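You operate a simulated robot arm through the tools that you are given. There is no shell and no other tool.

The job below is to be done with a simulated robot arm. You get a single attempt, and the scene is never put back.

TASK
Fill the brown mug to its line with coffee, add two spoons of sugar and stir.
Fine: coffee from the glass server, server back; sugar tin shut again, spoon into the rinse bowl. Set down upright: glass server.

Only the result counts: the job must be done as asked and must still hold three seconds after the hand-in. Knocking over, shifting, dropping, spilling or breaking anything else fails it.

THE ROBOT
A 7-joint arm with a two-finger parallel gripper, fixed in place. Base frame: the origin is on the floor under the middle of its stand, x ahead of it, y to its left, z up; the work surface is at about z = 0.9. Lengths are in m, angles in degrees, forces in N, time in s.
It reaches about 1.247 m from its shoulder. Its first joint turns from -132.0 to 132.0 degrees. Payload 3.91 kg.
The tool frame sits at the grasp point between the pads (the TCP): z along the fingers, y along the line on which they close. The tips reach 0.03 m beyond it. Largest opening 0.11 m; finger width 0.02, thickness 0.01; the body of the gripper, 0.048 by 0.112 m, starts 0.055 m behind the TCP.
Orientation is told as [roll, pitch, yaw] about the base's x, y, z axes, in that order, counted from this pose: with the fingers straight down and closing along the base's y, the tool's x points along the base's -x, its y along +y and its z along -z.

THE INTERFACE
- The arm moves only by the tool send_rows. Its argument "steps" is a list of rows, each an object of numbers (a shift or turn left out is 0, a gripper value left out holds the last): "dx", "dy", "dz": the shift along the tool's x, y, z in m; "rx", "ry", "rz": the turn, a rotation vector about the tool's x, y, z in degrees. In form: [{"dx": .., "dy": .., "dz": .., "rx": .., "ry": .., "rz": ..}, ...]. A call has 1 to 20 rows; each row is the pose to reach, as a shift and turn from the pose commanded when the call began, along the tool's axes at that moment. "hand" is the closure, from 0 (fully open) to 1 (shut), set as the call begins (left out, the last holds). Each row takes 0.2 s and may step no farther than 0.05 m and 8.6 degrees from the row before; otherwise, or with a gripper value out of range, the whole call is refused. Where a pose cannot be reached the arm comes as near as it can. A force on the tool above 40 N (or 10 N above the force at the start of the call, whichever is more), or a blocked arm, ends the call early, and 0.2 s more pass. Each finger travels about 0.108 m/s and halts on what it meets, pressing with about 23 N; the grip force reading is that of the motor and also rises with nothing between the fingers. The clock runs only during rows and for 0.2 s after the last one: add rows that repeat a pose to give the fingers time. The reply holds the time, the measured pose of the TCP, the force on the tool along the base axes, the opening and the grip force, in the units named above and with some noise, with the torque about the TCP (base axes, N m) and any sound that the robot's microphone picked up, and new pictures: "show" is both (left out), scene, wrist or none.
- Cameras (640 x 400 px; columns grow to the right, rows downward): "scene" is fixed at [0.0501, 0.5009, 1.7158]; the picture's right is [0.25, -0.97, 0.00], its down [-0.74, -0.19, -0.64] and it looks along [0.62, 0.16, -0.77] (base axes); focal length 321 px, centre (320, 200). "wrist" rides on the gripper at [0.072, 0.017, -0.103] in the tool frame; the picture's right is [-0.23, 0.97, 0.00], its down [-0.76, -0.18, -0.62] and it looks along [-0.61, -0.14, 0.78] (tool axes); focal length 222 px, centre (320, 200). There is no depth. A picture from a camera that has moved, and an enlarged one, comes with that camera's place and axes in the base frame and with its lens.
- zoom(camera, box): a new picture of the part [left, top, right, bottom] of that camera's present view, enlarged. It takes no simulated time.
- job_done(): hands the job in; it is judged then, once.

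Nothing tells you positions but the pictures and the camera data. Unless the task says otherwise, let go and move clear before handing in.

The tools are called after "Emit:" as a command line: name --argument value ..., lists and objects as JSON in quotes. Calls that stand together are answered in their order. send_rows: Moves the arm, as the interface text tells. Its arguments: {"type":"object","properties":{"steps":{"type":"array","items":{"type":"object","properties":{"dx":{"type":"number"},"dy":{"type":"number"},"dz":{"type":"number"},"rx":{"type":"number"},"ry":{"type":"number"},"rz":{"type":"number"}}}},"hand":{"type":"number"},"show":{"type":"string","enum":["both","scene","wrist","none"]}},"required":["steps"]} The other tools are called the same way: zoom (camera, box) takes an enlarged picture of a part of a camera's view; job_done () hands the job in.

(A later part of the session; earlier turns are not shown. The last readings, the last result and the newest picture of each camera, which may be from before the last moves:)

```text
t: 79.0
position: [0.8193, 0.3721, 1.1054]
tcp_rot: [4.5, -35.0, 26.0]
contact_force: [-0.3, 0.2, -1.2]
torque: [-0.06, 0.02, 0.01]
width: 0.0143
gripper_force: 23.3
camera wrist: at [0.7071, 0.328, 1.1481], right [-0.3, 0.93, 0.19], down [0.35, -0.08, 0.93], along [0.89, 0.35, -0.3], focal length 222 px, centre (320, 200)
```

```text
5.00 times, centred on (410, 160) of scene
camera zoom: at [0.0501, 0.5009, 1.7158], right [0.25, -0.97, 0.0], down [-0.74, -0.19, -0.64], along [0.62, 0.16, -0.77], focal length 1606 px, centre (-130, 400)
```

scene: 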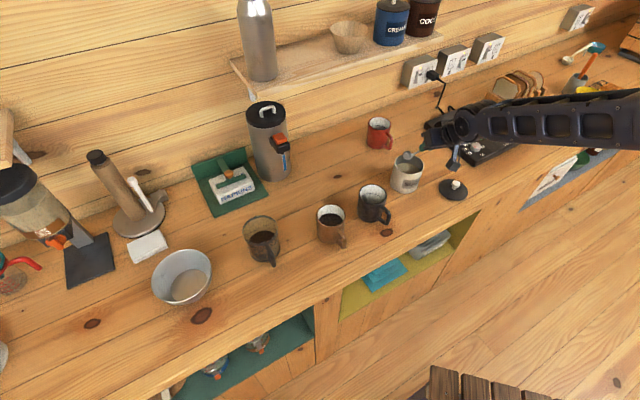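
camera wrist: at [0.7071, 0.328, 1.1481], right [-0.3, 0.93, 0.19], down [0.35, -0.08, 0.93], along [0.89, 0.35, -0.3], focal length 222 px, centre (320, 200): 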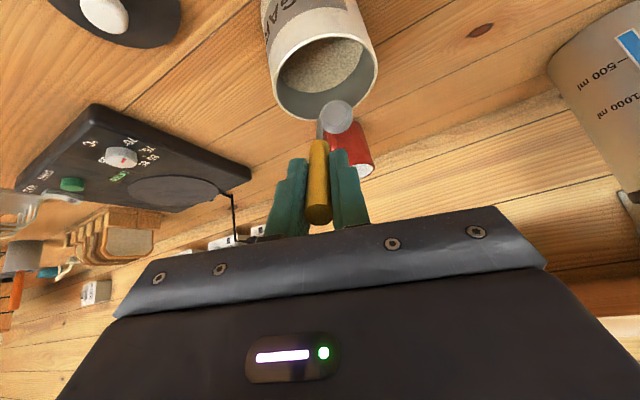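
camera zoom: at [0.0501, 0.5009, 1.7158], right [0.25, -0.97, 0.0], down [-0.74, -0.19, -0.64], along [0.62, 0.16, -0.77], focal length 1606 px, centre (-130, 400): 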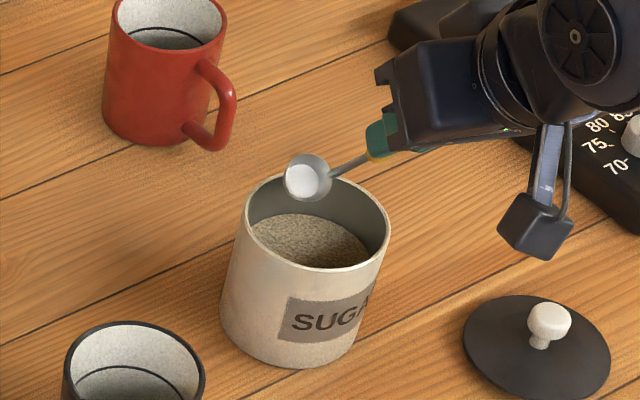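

The cup is tilted just above the opening, centred with clearance to the wall. I'll push it down into the sugar.

Emit:
send_rows --steps '[{"dx": 0.0172, "dy": -0.0019, "dz": 0.0245}, {"dx": 0.0315, "dy": -0.0035, "dz": 0.0449}, {"dx": 0.0372, "dy": -0.0042, "dz": 0.053}, {"dx": 0.0436, "dy": -0.0049, "dz": 0.0621}]' --show "none"

Emit:
zoom --camera "scene" --box '[375, 130, 445, 200]'

Emit:
zoom --camera "wrist" --box '[240, 60, 420, 220]'

```text
t: 80.0
position: [0.8192, 0.3704, 1.0291]
tcp_rot: [4.4, -35.0, 26.0]
contact_force: [1.1, 0.1, -2.0]
torque: [0.0, -0.01, 0.02]
width: 0.0144
gripper_force: 22.8
```

```text
5.71 times, centred on (410, 165) of scene
camera zoom: at [0.0501, 0.5009, 1.7158], right [0.25, -0.97, 0.0], down [-0.74, -0.19, -0.64], along [0.62, 0.16, -0.77], focal length 1836 px, centre (-194, 400)
```

zoom: 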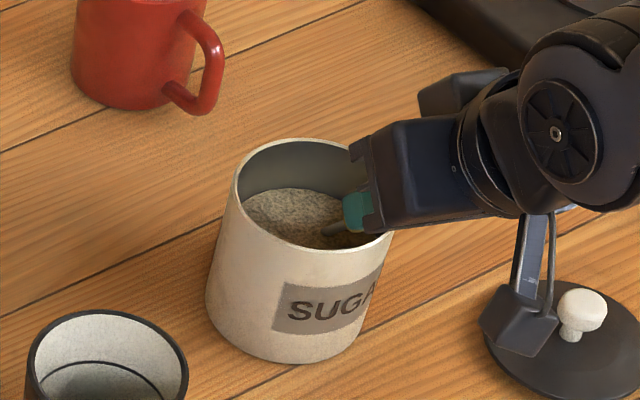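

```text
2.50 times, centred on (330, 140) of wrist
camera zoom: at [0.7066, 0.3262, 1.0719], right [-0.3, 0.94, 0.19], down [0.35, -0.08, 0.93], along [0.89, 0.34, -0.3], focal length 555 px, centre (295, 350)
```

zoom: 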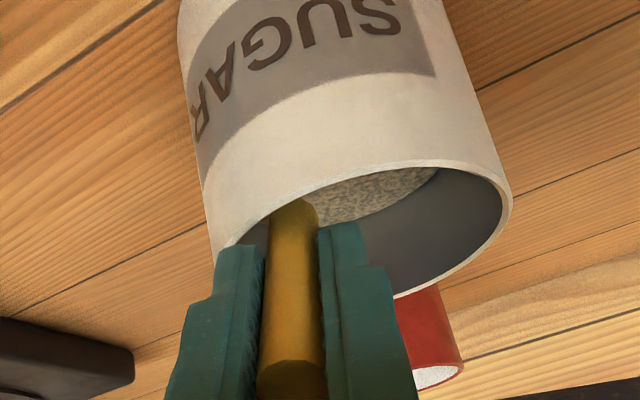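

The cup is fully buried with no resistance. I'll sweep it back through the sugar while levelling it, then lift straight out.

Emit:
send_rows --steps '[{"dx": -0.0013, "dy": 0.0002, "dz": -0.0026, "ry": 4.98, "rz": 0.39}, {"dx": -0.0048, "dy": 0.0004, "dz": -0.0048, "ry": 10.97, "rz": 0.86}, {"dx": -0.011, "dy": 0.0005, "dz": -0.0065, "ry": 16.95, "rz": 1.33}, {"dx": -0.019, "dy": 0.0005, "dz": -0.0067, "ry": 22.93, "rz": 1.81}, {"dx": -0.0293, "dy": 0.0005, "dz": -0.0065, "ry": 28.91, "rz": 2.28}, {"dx": -0.0425, "dy": 0.0005, "dz": -0.0064, "ry": 34.89, "rz": 2.75}, {"dx": -0.0483, "dy": 0.0012, "dz": -0.0146, "ry": 34.89, "rz": 2.75}, {"dx": -0.054, "dy": 0.0018, "dz": -0.0228, "ry": 34.89, "rz": 2.75}, {"dx": -0.0626, "dy": 0.0028, "dz": -0.035, "ry": 34.89, "rz": 2.75}, {"dx": -0.0712, "dy": 0.0037, "dz": -0.0472, "ry": 34.89, "rz": 2.75}, {"dx": -0.0912, "dy": 0.006, "dz": -0.0759, "ry": 34.89, "rz": 2.75}, {"dx": -0.1056, "dy": 0.0076, "dz": -0.0963, "ry": 34.89, "rz": 2.75}]'

Emit:
zoom --camera "scene" --box '[370, 110, 450, 190]'

Emit:
zoom --camera "wrist" --box '[240, 60, 420, 220]'

```text
t: 82.6
position: [0.8477, 0.3868, 1.1699]
tcp_rot: [4.5, 0.2, 26.1]
contact_force: [-0.1, 0.6, -0.7]
torque: [0.02, -0.02, -0.01]
width: 0.0145
gripper_force: 22.9
camera wrist: at [0.7786, 0.363, 1.2733], right [-0.22, 0.97, 0.08], down [0.78, 0.13, 0.61], along [0.58, 0.19, -0.79], focal length 222 px, centre (320, 200)
```

scene: 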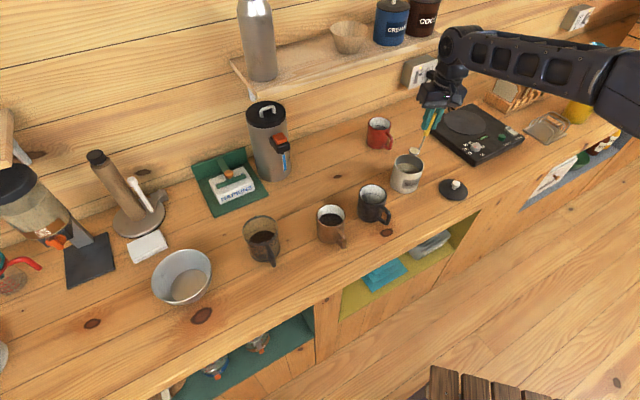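
wrist: 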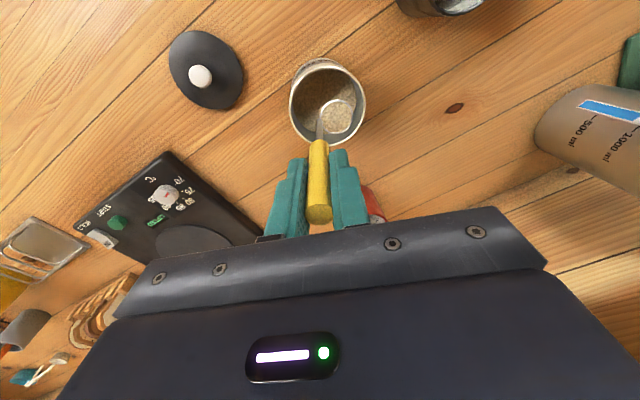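

```text
5.00 times, centred on (410, 150) of scene
camera zoom: at [0.0501, 0.5009, 1.7158], right [0.25, -0.97, 0.0], down [-0.74, -0.19, -0.64], along [0.62, 0.16, -0.77], focal length 1606 px, centre (-130, 450)
```

zoom: 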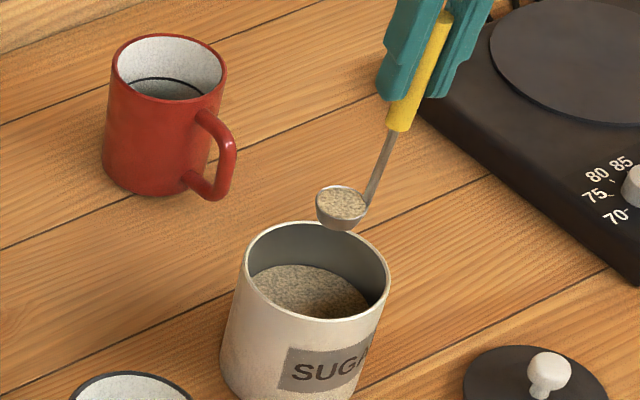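

```text
2.50 times, centred on (330, 140) of wrist
camera zoom: at [0.7786, 0.363, 1.2733], right [-0.22, 0.97, 0.08], down [0.78, 0.13, 0.61], along [0.58, 0.19, -0.79], focal length 555 px, centre (295, 350)
```

zoom: 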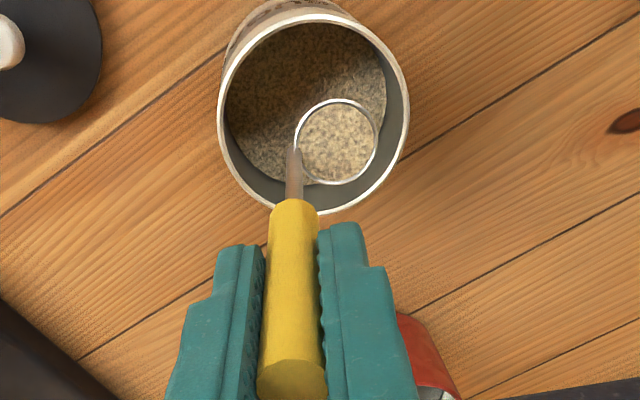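

The cup came up level-full of sugar. I'll carry it smoothly, kept level, over the brown mug.

Emit:
send_rows --steps '[{"dx": 0.0012, "dy": 0.0028, "dz": 0.0002, "ry": 0.02, "rz": -0.19}, {"dx": 0.0047, "dy": 0.011, "dz": 0.0009, "ry": 0.06, "rz": -0.76}, {"dx": 0.0104, "dy": 0.0244, "dz": 0.0019, "ry": 0.13, "rz": -1.68}, {"dx": 0.0181, "dy": 0.0424, "dz": 0.0033, "ry": 0.23, "rz": -2.92}, {"dx": 0.0275, "dy": 0.0643, "dz": 0.0051, "ry": 0.35, "rz": -4.43}, {"dx": 0.0382, "dy": 0.0894, "dz": 0.007, "ry": 0.48, "rz": -6.16}, {"dx": 0.0499, "dy": 0.1166, "dz": 0.0092, "ry": 0.63, "rz": -8.03}, {"dx": 0.062, "dy": 0.1448, "dz": 0.0114, "ry": 0.79, "rz": -9.97}, {"dx": 0.074, "dy": 0.173, "dz": 0.0136, "ry": 0.94, "rz": -11.91}, {"dx": 0.0857, "dy": 0.2002, "dz": 0.0158, "ry": 1.09, "rz": -13.78}, {"dx": 0.0964, "dy": 0.2253, "dz": 0.0177, "ry": 1.22, "rz": -15.51}, {"dx": 0.1058, "dy": 0.2472, "dz": 0.0195, "ry": 1.34, "rz": -17.02}, {"dx": 0.1135, "dy": 0.2652, "dz": 0.0209, "ry": 1.44, "rz": -18.26}, {"dx": 0.1192, "dy": 0.2786, "dz": 0.0219, "ry": 1.51, "rz": -19.18}, {"dx": 0.1227, "dy": 0.2868, "dz": 0.0226, "ry": 1.55, "rz": -19.75}, {"dx": 0.1239, "dy": 0.2896, "dz": 0.0228, "ry": 1.57, "rz": -19.94}, {"dx": 0.1239, "dy": 0.2896, "dz": 0.0228, "ry": 1.57, "rz": -19.94}]'

Emit:
zoom --camera "scene" --box '[290, 145, 390, 245]'

Emit:
zoom --camera "wrist" --box '[240, 60, 420, 220]'

```text
t: 86.2
position: [0.608, 0.5936, 1.1693]
tcp_rot: [4.5, 0.0, 46.1]
contact_force: [0.4, 0.1, -0.1]
torque: [-0.03, 0.02, -0.01]
width: 0.0145
gripper_force: 22.6
camera wrist: at [0.5504, 0.5482, 1.2726], right [-0.54, 0.84, 0.08], down [0.69, 0.39, 0.61], along [0.48, 0.38, -0.79], focal length 222 px, centre (320, 200)
```

scene: 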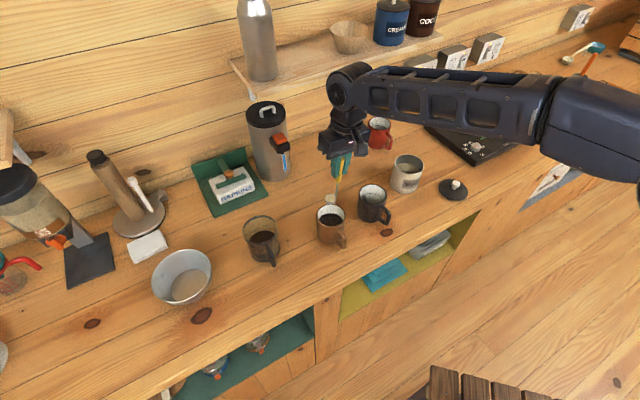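
wrist: 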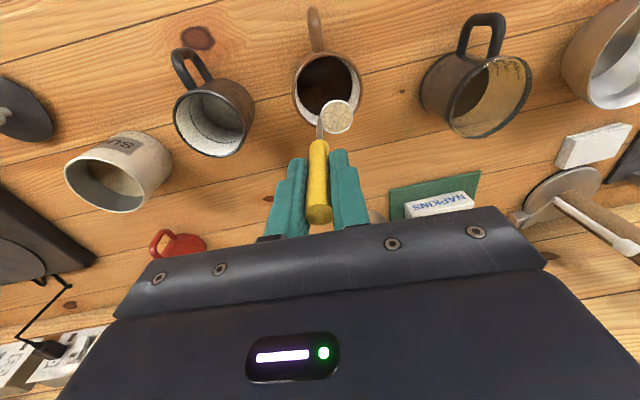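

```text
4.00 times, centred on (340, 195) of scene
camera zoom: at [0.0501, 0.5009, 1.7158], right [0.25, -0.97, 0.0], down [-0.74, -0.19, -0.64], along [0.62, 0.16, -0.77], focal length 1285 px, centre (240, 220)
```

zoom: 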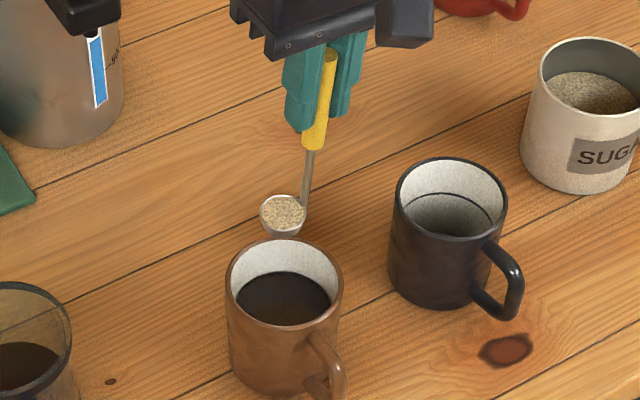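

```text
2.50 times, centred on (330, 140) of wrist
camera zoom: at [0.5504, 0.5482, 1.2726], right [-0.54, 0.84, 0.08], down [0.69, 0.39, 0.61], along [0.48, 0.38, -0.79], focal length 555 px, centre (295, 350)
```

zoom: 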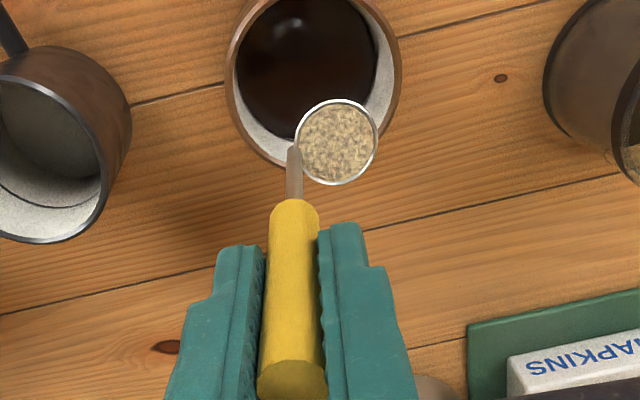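

The full spoon is centred over the mug. I'll lower slightly and tip it in.

Emit:
send_rows --steps '[{"dx": 0.0133, "dy": -0.0004, "dz": 0.005, "ry": -7.98, "rz": -0.63}, {"dx": 0.0264, "dy": -0.0011, "dz": 0.014, "ry": -15.95, "rz": -1.26}, {"dx": 0.0389, "dy": -0.002, "dz": 0.0248, "ry": -23.93, "rz": -1.88}, {"dx": 0.0516, "dy": -0.0028, "dz": 0.0356, "ry": -31.9, "rz": -2.51}, {"dx": 0.0632, "dy": -0.0036, "dz": 0.046, "ry": -39.88, "rz": -3.14}, {"dx": 0.0735, "dy": -0.0044, "dz": 0.0559, "ry": -47.85, "rz": -3.77}]'

Emit:
zoom --camera "scene" --box '[300, 165, 380, 245]'

```text
t: 87.6
position: [0.552, 0.5425, 1.1122]
tcp_rot: [4.5, -48.2, 46.4]
contact_force: [-9.6, 5.8, -1.6]
torque: [-0.31, -0.37, -0.52]
width: 0.0147
gripper_force: 23.5
camera wrist: at [0.4581, 0.4584, 1.128], right [-0.64, 0.74, 0.22], down [0.2, -0.11, 0.97], along [0.74, 0.66, -0.08], focal length 222 px, centre (320, 200)
```

scene: 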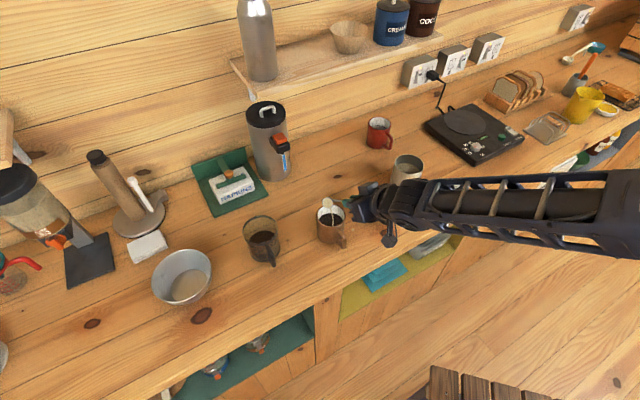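
wrist: 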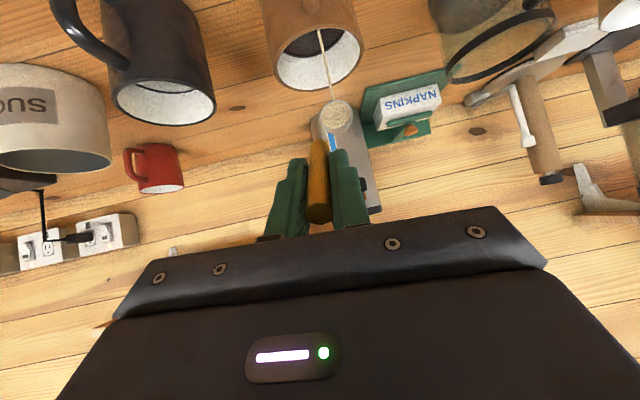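

```text
5.00 times, centred on (340, 205) of scene
camera zoom: at [0.0501, 0.5009, 1.7158], right [0.25, -0.97, 0.0], down [-0.74, -0.19, -0.64], along [0.62, 0.16, -0.77], focal length 1606 px, centre (220, 175)
```

zoom: 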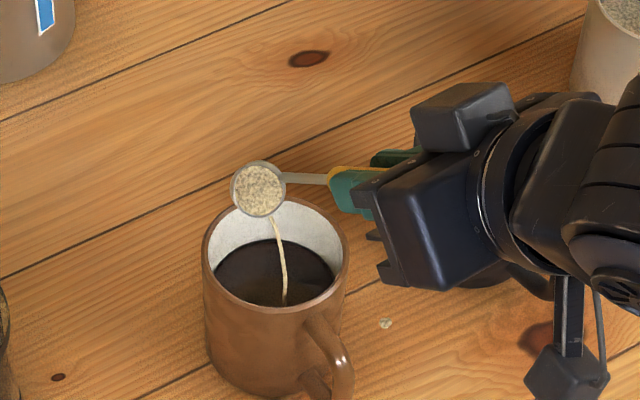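

Sugar is pouring into the mug, but the force reading shows about 11 N sideways, and there is a small pale spot on the counter near the mug. I'll stop and look closely before going on.

Emit:
zoom --camera "scene" --box '[335, 215, 375, 247]'

Emit:
zoom --camera "scene" --box '[340, 165, 480, 265]'

Emit:
zoom --camera "wrist" --box '[220, 0, 400, 160]'

Emit:
zoom --camera "scene" --box '[315, 190, 365, 230]'

```text
12.50 times, centred on (355, 231) of scene
camera zoom: at [0.0501, 0.5009, 1.7158], right [0.25, -0.97, 0.0], down [-0.74, -0.19, -0.64], along [0.62, 0.16, -0.77], focal length 4016 px, centre (-118, -188)
```

zoom: 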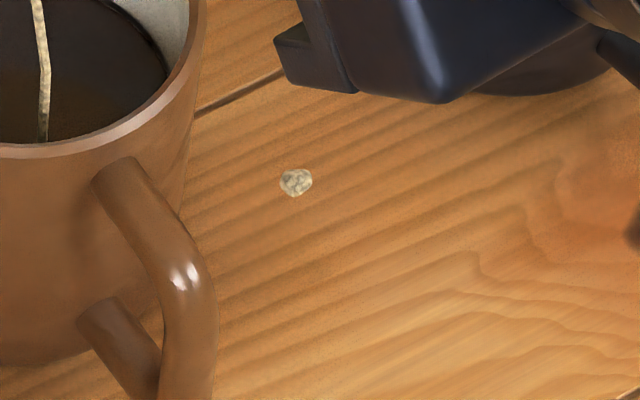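

```text
4.00 times, centred on (410, 215) of scene
camera zoom: at [0.0501, 0.5009, 1.7158], right [0.25, -0.97, 0.0], down [-0.74, -0.19, -0.64], along [0.62, 0.16, -0.77], focal length 1285 px, centre (-40, 140)
```

zoom: 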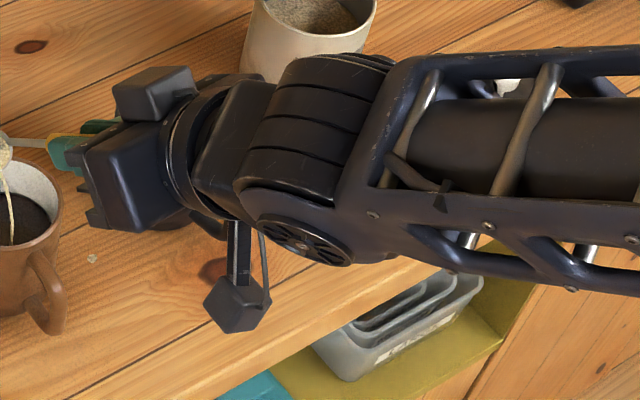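

```text
2.50 times, centred on (310, 80) of wrist
camera zoom: at [0.4581, 0.4584, 1.128], right [-0.64, 0.74, 0.22], down [0.2, -0.11, 0.97], along [0.74, 0.66, -0.08], focal length 555 px, centre (345, 500)
```

zoom: 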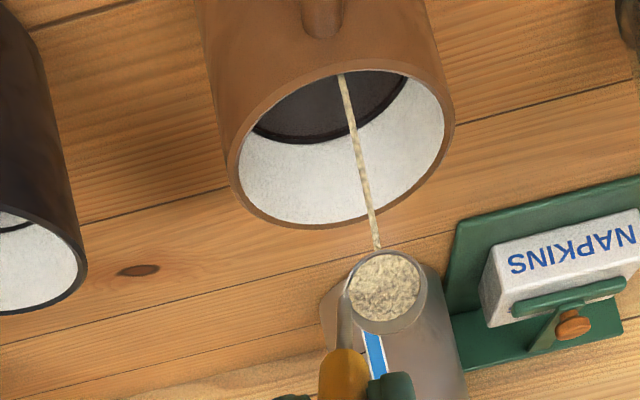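

```text
10.00 times, centred on (340, 210) of scene
camera zoom: at [0.0501, 0.5009, 1.7158], right [0.25, -0.97, 0.0], down [-0.74, -0.19, -0.64], along [0.62, 0.16, -0.77], focal length 3213 px, centre (120, 100)
```

zoom: 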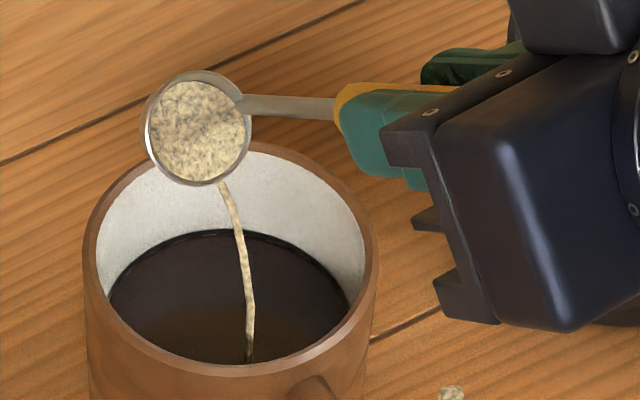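

A tiny sugar grain has landed on the counter; it looks like a jolt from the sideways force. I'll hold still for one step to see whether that force persists.

Emit:
send_rows --steps '[{"dx": 0}]' --show "none"

Emit:
zoom --camera "scene" --box '[315, 190, 365, 240]'

```text
t: 88.0
position: [0.5581, 0.5393, 1.1117]
tcp_rot: [4.4, -48.0, 46.0]
contact_force: [-1.7, 0.3, -1.6]
torque: [-0.06, 0.02, -0.04]
width: 0.0145
gripper_force: 23.2
```

```text
8.00 times, centred on (340, 215) of scene
camera zoom: at [0.0501, 0.5009, 1.7158], right [0.25, -0.97, 0.0], down [-0.74, -0.19, -0.64], along [0.62, 0.16, -0.77], focal length 2570 px, centre (160, 80)
```

zoom: 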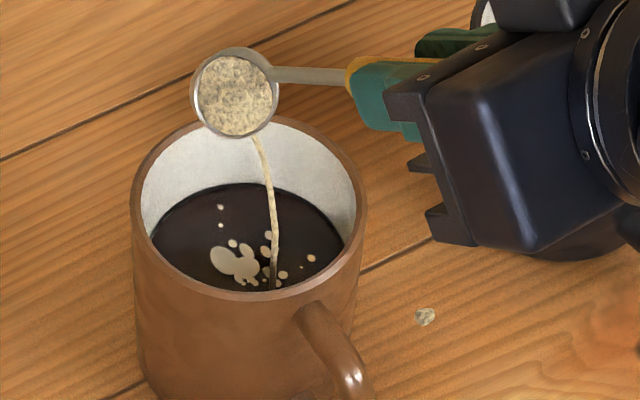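

The force was only a transient from tipping too briskly, and it has settled. Sugar is landing in the coffee. I'll keep tipping, much more slowly.

Emit:
send_rows --steps '[{"dx": 0.0036, "dz": 0.0001, "ry": -1.99, "rz": -0.16}, {"dx": 0.0072, "dz": 0.0003, "ry": -3.99, "rz": -0.31}, {"dx": 0.0107, "dz": 0.0006, "ry": -5.98, "rz": -0.47}, {"dx": 0.0143, "dz": 0.001, "ry": -7.98, "rz": -0.63}, {"dx": 0.0178, "dy": -0.0001, "dz": 0.0016, "ry": -9.97, "rz": -0.79}, {"dx": 0.0214, "dy": -0.0002, "dz": 0.0022, "ry": -11.96, "rz": -0.94}, {"dx": 0.0249, "dy": -0.0002, "dz": 0.0031, "ry": -13.96, "rz": -1.1}, {"dx": 0.0284, "dy": -0.0003, "dz": 0.004, "ry": -15.95, "rz": -1.26}, {"dx": 0.0318, "dy": -0.0004, "dz": 0.005, "ry": -17.94, "rz": -1.41}, {"dx": 0.0352, "dy": -0.0005, "dz": 0.0061, "ry": -19.94, "rz": -1.57}, {"dx": 0.0386, "dy": -0.0006, "dz": 0.0075, "ry": -21.93, "rz": -1.73}, {"dx": 0.0419, "dy": -0.0007, "dz": 0.0089, "ry": -23.93, "rz": -1.88}]'

Emit:
zoom --camera "scene" --box '[315, 190, 365, 240]'

Emit:
zoom --camera "wrist" --box '[220, 0, 420, 160]'

```text
t: 90.6
position: [0.5435, 0.5241, 1.0765]
tcp_rot: [4.6, -72.1, 45.9]
contact_force: [0.1, 0.3, -0.6]
torque: [-0.08, 0.01, -0.04]
width: 0.0146
gripper_force: 23.3
camera wrist: at [0.4512, 0.4431, 1.0394], right [-0.7, 0.67, 0.24], down [-0.08, -0.4, 0.91], along [0.71, 0.62, 0.33], focal length 222 px, centre (320, 200)
```

scene: 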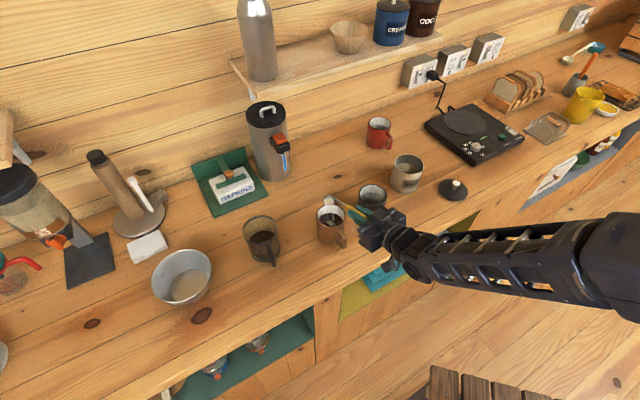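
wrist: 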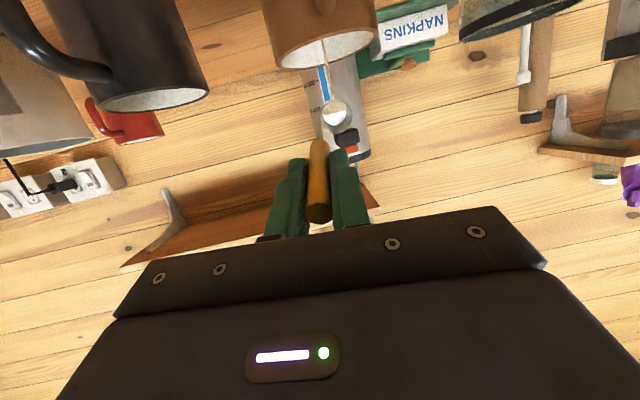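

```text
8.00 times, centred on (340, 215) of scene
camera zoom: at [0.0501, 0.5009, 1.7158], right [0.25, -0.97, 0.0], down [-0.74, -0.19, -0.64], along [0.62, 0.16, -0.77], focal length 2570 px, centre (160, 80)
```

zoom: 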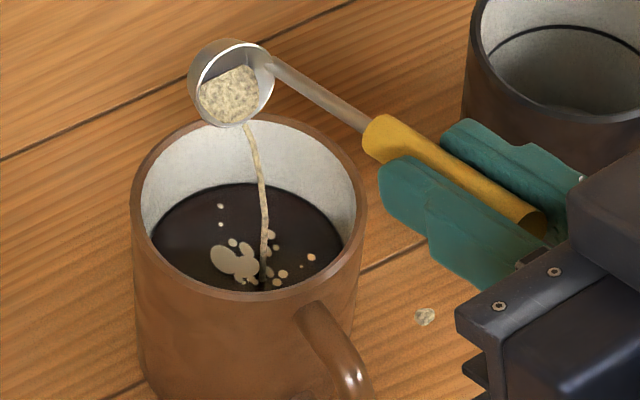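

```text
2.50 times, centred on (320, 80) of wrist
camera zoom: at [0.4512, 0.4431, 1.0394], right [-0.7, 0.67, 0.24], down [-0.08, -0.4, 0.91], along [0.71, 0.62, 0.33], focal length 555 px, centre (320, 500)
```

zoom: 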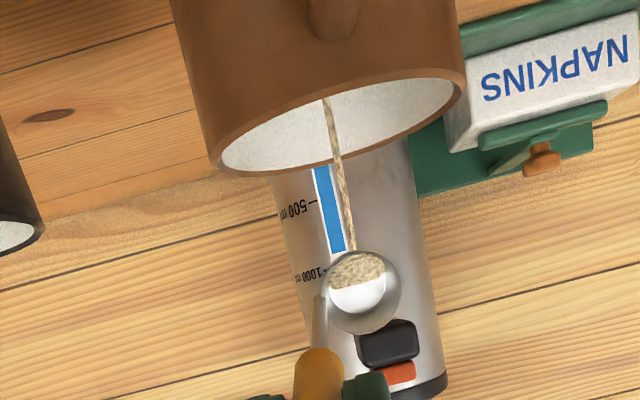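

Pouring cleanly now with no force. I'll go on slowly to 90°.

Emit:
send_rows --steps '[{"dx": 0.0036, "dz": 0.0001, "ry": -1.99, "rz": -0.16}, {"dx": 0.0072, "dz": 0.0002, "ry": -3.99, "rz": -0.31}, {"dx": 0.0108, "dz": 0.0006, "ry": -5.98, "rz": -0.47}, {"dx": 0.0143, "dy": -0.0001, "dz": 0.001, "ry": -7.98, "rz": -0.63}, {"dx": 0.017, "dy": -0.0001, "dz": 0.0013, "ry": -9.97, "rz": -0.79}, {"dx": 0.0196, "dy": -0.0001, "dz": 0.0016, "ry": -11.96, "rz": -0.94}, {"dx": 0.0211, "dy": -0.0001, "dz": 0.0019, "ry": -13.96, "rz": -1.1}, {"dx": 0.0226, "dy": -0.0002, "dz": 0.0021, "ry": -15.95, "rz": -1.26}, {"dx": 0.0232, "dy": -0.0002, "dz": 0.0023, "ry": -17.94, "rz": -1.41}, {"dx": 0.0232, "dy": -0.0002, "dz": 0.0023, "ry": -17.94, "rz": -1.41}]' --show "none"

Emit:
zoom --camera "scene" --box '[315, 190, 365, 240]'

Emit:
zoom --camera "wrist" --box '[220, 0, 420, 160]'

```text
t: 92.8
position: [0.5389, 0.5198, 1.0537]
tcp_rot: [-151.6, -90.0, -157.8]
contact_force: [-0.4, 0.5, -1.6]
torque: [-0.06, 0.07, 0.0]
width: 0.0146
gripper_force: 23.0
```

```text
8.00 times, centred on (340, 215) of scene
camera zoom: at [0.0501, 0.5009, 1.7158], right [0.25, -0.97, 0.0], down [-0.74, -0.19, -0.64], along [0.62, 0.16, -0.77], focal length 2570 px, centre (160, 80)
```

zoom: 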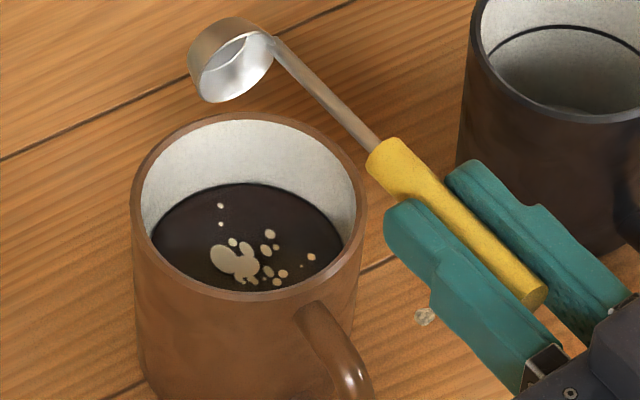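

```text
2.50 times, centred on (320, 80) of wrist
camera zoom: at [0.4597, 0.4515, 0.9804], right [-0.75, 0.62, 0.23], down [-0.26, -0.59, 0.76], along [0.61, 0.51, 0.61], focal length 555 px, centre (320, 500)
```

zoom: 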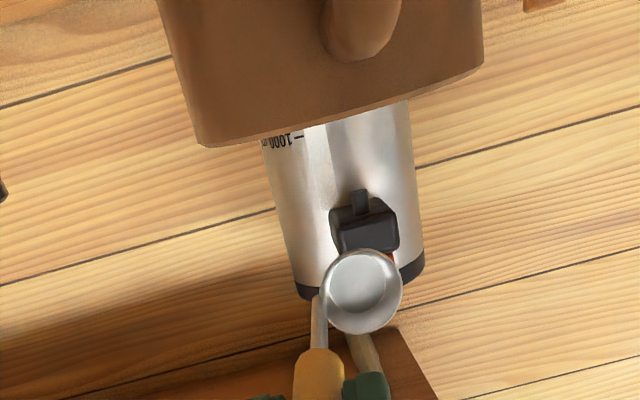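

The cup is completely empty and the sugar is in the coffee. I'll swing the spoon back upright at a gentle pace.

Emit:
send_rows --steps '[{"dx": -0.0148, "dz": 0.0006, "ry": 5.98, "rz": 0.47}, {"dx": -0.0294, "dy": -0.0002, "dz": 0.0023, "ry": 11.96, "rz": 0.94}, {"dx": -0.0438, "dy": -0.0004, "dz": 0.005, "ry": 17.94, "rz": 1.41}, {"dx": -0.0579, "dy": -0.0007, "dz": 0.0089, "ry": 23.93, "rz": 1.88}, {"dx": -0.0715, "dy": -0.0011, "dz": 0.0138, "ry": 29.91, "rz": 2.36}, {"dx": -0.0805, "dy": -0.0015, "dz": 0.0196, "ry": 35.89, "rz": 2.83}, {"dx": -0.0889, "dy": -0.0021, "dz": 0.0264, "ry": 41.87, "rz": 3.3}, {"dx": -0.0965, "dy": -0.0027, "dz": 0.034, "ry": 47.85, "rz": 3.77}, {"dx": -0.1033, "dy": -0.0033, "dz": 0.0424, "ry": 53.83, "rz": 4.24}, {"dx": -0.1092, "dy": -0.004, "dz": 0.0513, "ry": 59.81, "rz": 4.71}, {"dx": -0.1141, "dy": -0.0048, "dz": 0.0609, "ry": 65.8, "rz": 5.18}, {"dx": -0.118, "dy": -0.0056, "dz": 0.071, "ry": 71.78, "rz": 5.65}, {"dx": -0.1207, "dy": -0.0064, "dz": 0.0813, "ry": 77.76, "rz": 6.12}, {"dx": -0.1224, "dy": -0.0072, "dz": 0.0919, "ry": 83.74, "rz": 6.59}, {"dx": -0.123, "dy": -0.0081, "dz": 0.1027, "ry": 89.72, "rz": 7.07}, {"dx": -0.123, "dy": -0.0081, "dz": 0.1027, "ry": 89.72, "rz": 7.07}]'

Emit:
zoom --camera "scene" --box '[300, 165, 380, 245]'

Emit:
zoom --camera "wrist" --box '[240, 60, 420, 220]'

```text
t: 96.2
position: [0.6104, 0.5955, 1.1768]
tcp_rot: [4.5, 0.0, 46.0]
contact_force: [-0.2, -0.8, -1.1]
torque: [-0.03, 0.0, -0.02]
width: 0.0149
gripper_force: 23.0
camera wrist: at [0.5532, 0.5486, 1.2802], right [-0.54, 0.84, 0.08], down [0.69, 0.39, 0.61], along [0.48, 0.38, -0.79], focal length 222 px, centre (320, 200)
```

scene: 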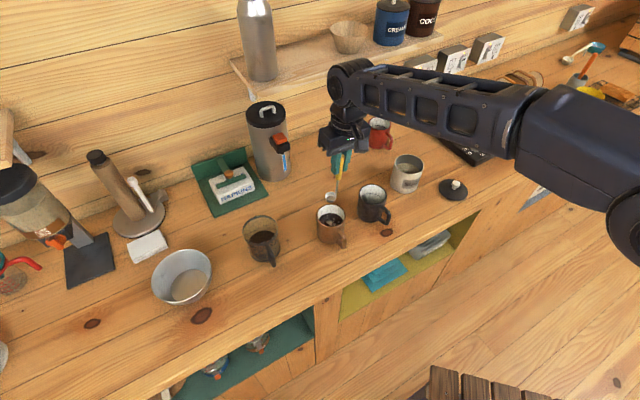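
wrist: 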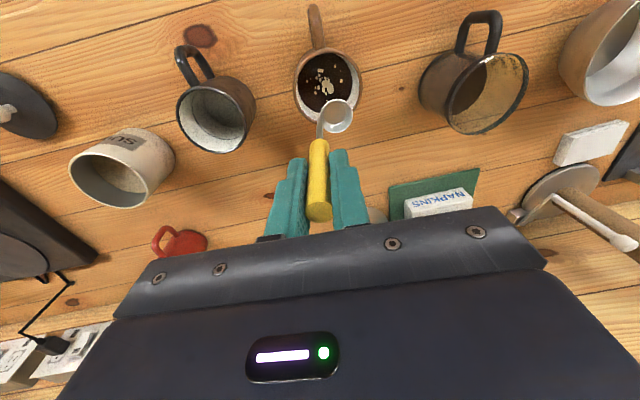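

```text
5.00 times, centred on (340, 205) of scene
camera zoom: at [0.0501, 0.5009, 1.7158], right [0.25, -0.97, 0.0], down [-0.74, -0.19, -0.64], along [0.62, 0.16, -0.77], focal length 1606 px, centre (220, 175)
```

zoom: 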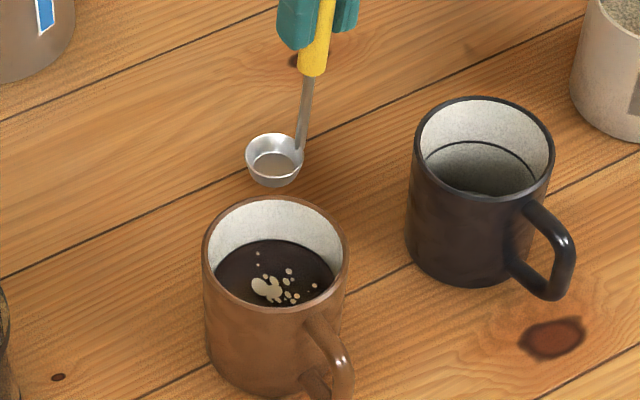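

```text
2.50 times, centred on (330, 140) of wrist
camera zoom: at [0.5532, 0.5486, 1.2802], right [-0.54, 0.84, 0.08], down [0.69, 0.39, 0.61], along [0.48, 0.38, -0.79], focal length 555 px, centre (295, 350)
```

zoom: 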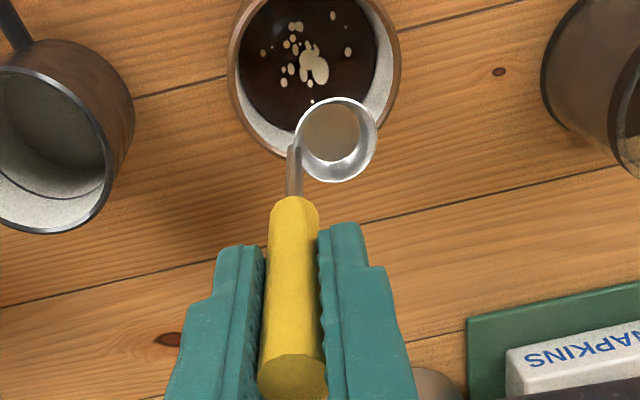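

The cup is empty and upright again. The pale grain seems to have gone from the counter; let me check that spot closely.

Emit:
zoom --camera "scene" --box '[335, 215, 375, 247]'

Emit:
zoom --camera "scene" --box '[330, 130, 470, 230]'

Emit:
zoom --camera "scene" --box '[320, 200, 350, 224]'

```text
12.50 times, centred on (355, 231) of scene
camera zoom: at [0.0501, 0.5009, 1.7158], right [0.25, -0.97, 0.0], down [-0.74, -0.19, -0.64], along [0.62, 0.16, -0.77], focal length 4016 px, centre (-118, -188)
```

zoom: 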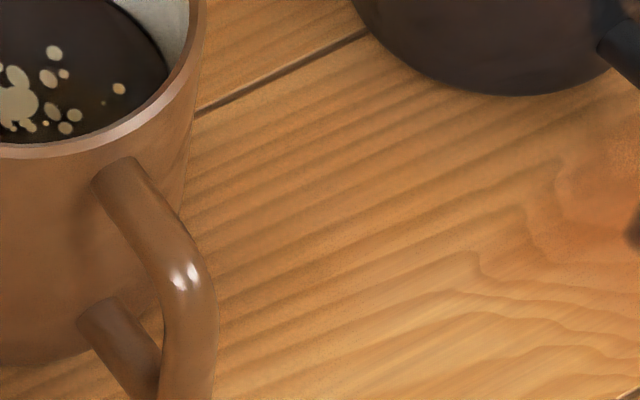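

```text
4.00 times, centred on (400, 180) of scene
camera zoom: at [0.0501, 0.5009, 1.7158], right [0.25, -0.97, 0.0], down [-0.74, -0.19, -0.64], along [0.62, 0.16, -0.77], focal length 1285 px, centre (0, 280)
```

zoom: 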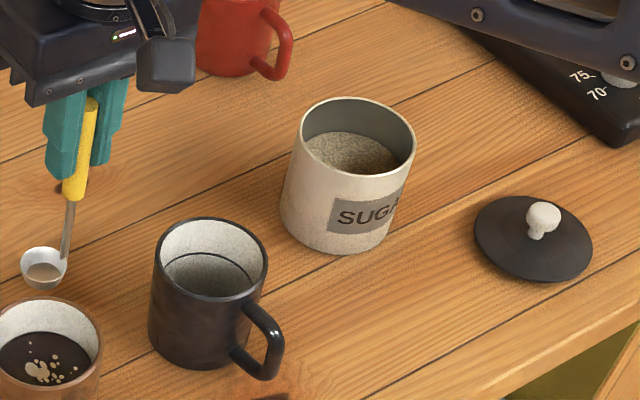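

```text
16.00 times, centred on (335, 212) of scene
camera zoom: at [0.0501, 0.5009, 1.7158], right [0.25, -0.97, 0.0], down [-0.74, -0.19, -0.64], along [0.62, 0.16, -0.77], focal length 5140 px, centre (80, 8)
```

zoom: 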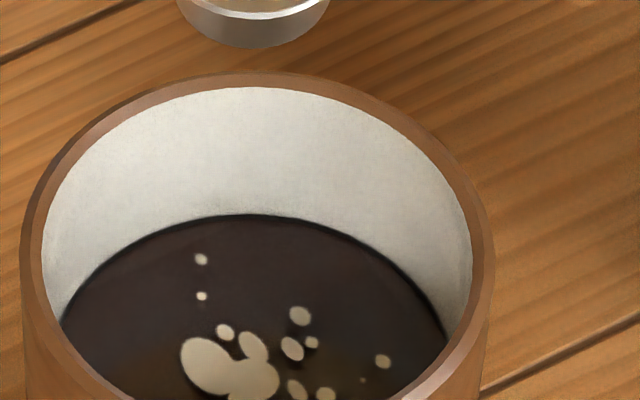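

The counter is clean; the speck was only part of the pouring animation. The coffee is at its line. I'll return to the tin for the second spoonful.

Emit:
send_rows --steps '[{"dx": -0.0012, "dy": -0.0097, "dz": -0.0004, "ry": -0.05, "rz": 0.6}, {"dx": -0.004, "dy": -0.0322, "dz": -0.0014, "ry": -0.16, "rz": 1.99}, {"dx": -0.0076, "dy": -0.0612, "dz": -0.0026, "ry": -0.3, "rz": 3.79}, {"dx": -0.0116, "dy": -0.0934, "dz": -0.0039, "ry": -0.46, "rz": 5.78}, {"dx": -0.0156, "dy": -0.1256, "dz": -0.0053, "ry": -0.61, "rz": 7.78}, {"dx": -0.02, "dy": -0.161, "dz": -0.0068, "ry": -0.79, "rz": 9.97}, {"dx": -0.0244, "dy": -0.1964, "dz": -0.0083, "ry": -0.96, "rz": 12.16}, {"dx": -0.0284, "dy": -0.2286, "dz": -0.0097, "ry": -1.11, "rz": 14.16}, {"dx": -0.0324, "dy": -0.2608, "dz": -0.011, "ry": -1.27, "rz": 16.15}, {"dx": -0.036, "dy": -0.2898, "dz": -0.0122, "ry": -1.41, "rz": 17.95}, {"dx": -0.0388, "dy": -0.3123, "dz": -0.0132, "ry": -1.52, "rz": 19.34}, {"dx": -0.04, "dy": -0.322, "dz": -0.0136, "ry": -1.57, "rz": 19.94}, {"dx": -0.04, "dy": -0.322, "dz": -0.0136, "ry": -1.57, "rz": 19.94}]'

Emit:
zoom --camera "scene" --box '[370, 110, 460, 200]'

Emit:
zoom --camera "wrist" --box '[240, 60, 420, 220]'

```text
t: 99.0
position: [0.8692, 0.3988, 1.1636]
tcp_rot: [4.5, 0.1, 26.0]
contact_force: [-0.7, 0.1, -1.0]
torque: [-0.02, 0.0, 0.0]
width: 0.0147
gripper_force: 23.0
camera wrist: at [0.7996, 0.3755, 1.2667], right [-0.22, 0.97, 0.08], down [0.78, 0.13, 0.61], along [0.58, 0.19, -0.79], focal length 222 px, centre (320, 200)
```

scene: 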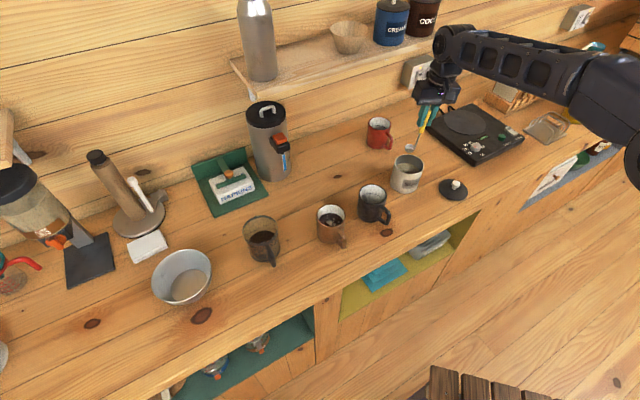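
wrist: 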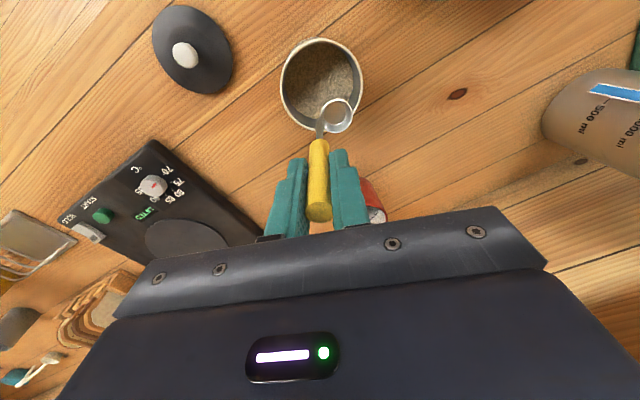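

```text
4.44 times, centred on (415, 155) of scene
camera zoom: at [0.0501, 0.5009, 1.7158], right [0.25, -0.97, 0.0], down [-0.74, -0.19, -0.64], along [0.62, 0.16, -0.77], focal length 1428 px, centre (-102, 400)
```

zoom: 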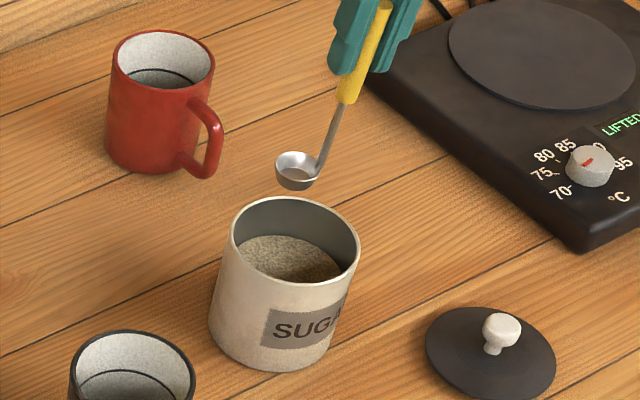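

```text
2.50 times, centred on (330, 140) of wrist
camera zoom: at [0.7996, 0.3755, 1.2667], right [-0.22, 0.97, 0.08], down [0.78, 0.13, 0.61], along [0.58, 0.19, -0.79], focal length 555 px, centre (295, 350)
```

zoom: 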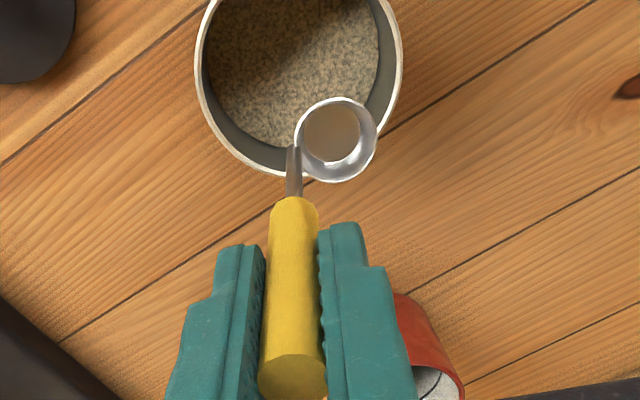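

Same position as before. I'll repeat the tilt and plunge into the sugar.

Emit:
send_rows --steps '[{"dx": 0.0126, "dy": -0.0003, "dz": -0.0012, "ry": -6.98, "rz": -0.55}, {"dx": 0.0249, "dy": -0.0008, "dz": -0.0009, "ry": -13.96, "rz": -1.1}, {"dx": 0.0369, "dy": -0.0013, "dz": 0.0008, "ry": -20.94, "rz": -1.65}, {"dx": 0.0484, "dy": -0.0019, "dz": 0.004, "ry": -27.91, "rz": -2.2}, {"dx": 0.0591, "dy": -0.0027, "dz": 0.0084, "ry": -34.89, "rz": -2.75}, {"dx": 0.0591, "dy": -0.0047, "dz": 0.0333, "ry": -34.89, "rz": -2.75}, {"dx": 0.0591, "dy": -0.0066, "dz": 0.0582, "ry": -34.89, "rz": -2.75}, {"dx": 0.0591, "dy": -0.0066, "dz": 0.0582, "ry": -34.89, "rz": -2.75}]' --show "none"

Emit:
send_rows --steps '[{"dx": 0.0172, "dy": -0.0019, "dz": 0.0245}, {"dx": 0.0315, "dy": -0.0035, "dz": 0.0449}, {"dx": 0.0372, "dy": -0.0042, "dz": 0.053}, {"dx": 0.0442, "dy": -0.0049, "dz": 0.0629}]' --show "none"

Emit:
zoom --camera "scene" --box '[375, 130, 445, 200]'

```text
t: 100.8
position: [0.8169, 0.3747, 1.1041]
tcp_rot: [4.5, -35.0, 26.0]
contact_force: [-0.3, 0.4, -0.7]
torque: [-0.03, 0.01, -0.02]
width: 0.0145
gripper_force: 22.6
```

```text
t: 101.8
position: [0.8181, 0.3725, 1.0284]
tcp_rot: [4.6, -35.0, 25.9]
contact_force: [0.6, -0.2, -1.0]
torque: [-0.04, 0.03, 0.01]
width: 0.0144
gripper_force: 23.0
```

```text
5.71 times, centred on (410, 165) of scene
camera zoom: at [0.0501, 0.5009, 1.7158], right [0.25, -0.97, 0.0], down [-0.74, -0.19, -0.64], along [0.62, 0.16, -0.77], focal length 1836 px, centre (-194, 400)
```

zoom: 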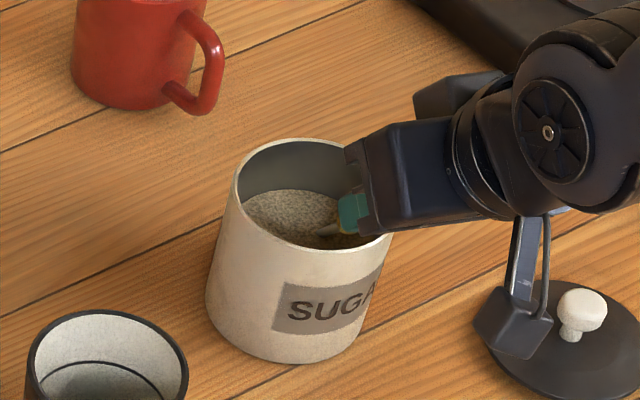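

The cup is buried again. I'll sweep, level and lift out as before.

Emit:
send_rows --steps '[{"dx": -0.0013, "dy": 0.0002, "dz": -0.0026, "ry": 4.98, "rz": 0.39}, {"dx": -0.0048, "dy": 0.0004, "dz": -0.0048, "ry": 10.97, "rz": 0.86}, {"dx": -0.011, "dy": 0.0005, "dz": -0.0065, "ry": 16.95, "rz": 1.33}, {"dx": -0.019, "dy": 0.0005, "dz": -0.0067, "ry": 22.93, "rz": 1.81}, {"dx": -0.0293, "dy": 0.0005, "dz": -0.0065, "ry": 28.91, "rz": 2.28}, {"dx": -0.0425, "dy": 0.0005, "dz": -0.0064, "ry": 34.89, "rz": 2.75}, {"dx": -0.0483, "dy": 0.0012, "dz": -0.0146, "ry": 34.89, "rz": 2.75}, {"dx": -0.054, "dy": 0.0018, "dz": -0.0228, "ry": 34.89, "rz": 2.75}, {"dx": -0.0626, "dy": 0.0028, "dz": -0.035, "ry": 34.89, "rz": 2.75}, {"dx": -0.0712, "dy": 0.0037, "dz": -0.0472, "ry": 34.89, "rz": 2.75}, {"dx": -0.0884, "dy": 0.0057, "dz": -0.0718, "ry": 34.89, "rz": 2.75}, {"dx": -0.1056, "dy": 0.0076, "dz": -0.0963, "ry": 34.89, "rz": 2.75}, {"dx": -0.1056, "dy": 0.0076, "dz": -0.0963, "ry": 34.89, "rz": 2.75}]' --show "scene"

Emit:
zoom --camera "scene" --box '[370, 110, 450, 190]'

Emit:
zoom --camera "wrist" --box '[240, 60, 420, 220]'

```text
t: 104.6
position: [0.8446, 0.386, 1.1672]
tcp_rot: [4.6, 0.1, 26.0]
contact_force: [0.6, -0.9, -0.9]
torque: [0.01, 0.01, 0.0]
width: 0.0142
gripper_force: 23.1
```

scene: 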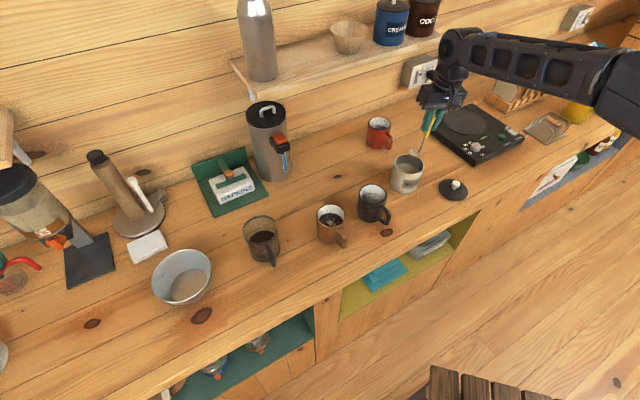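

```text
5.00 times, centred on (410, 150) of scene
camera zoom: at [0.0501, 0.5009, 1.7158], right [0.25, -0.97, 0.0], down [-0.74, -0.19, -0.64], along [0.62, 0.16, -0.77], focal length 1606 px, centre (-130, 450)
```

zoom: 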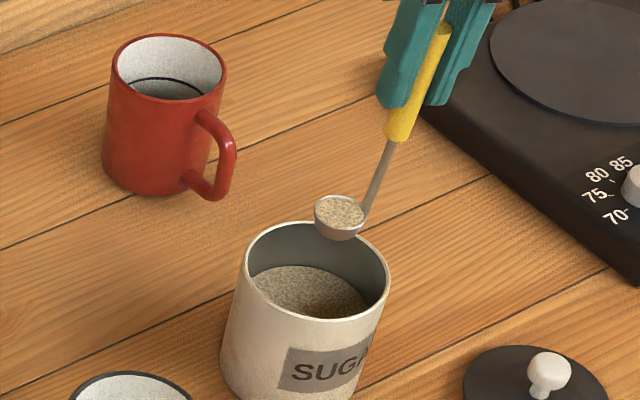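

```text
2.50 times, centred on (330, 140) of wrist
camera zoom: at [0.7752, 0.3621, 1.2705], right [-0.22, 0.97, 0.08], down [0.78, 0.13, 0.61], along [0.58, 0.19, -0.79], focal length 555 px, centre (295, 350)
```

zoom: 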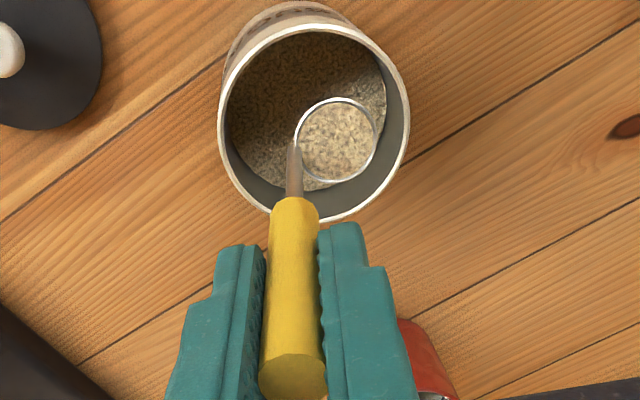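

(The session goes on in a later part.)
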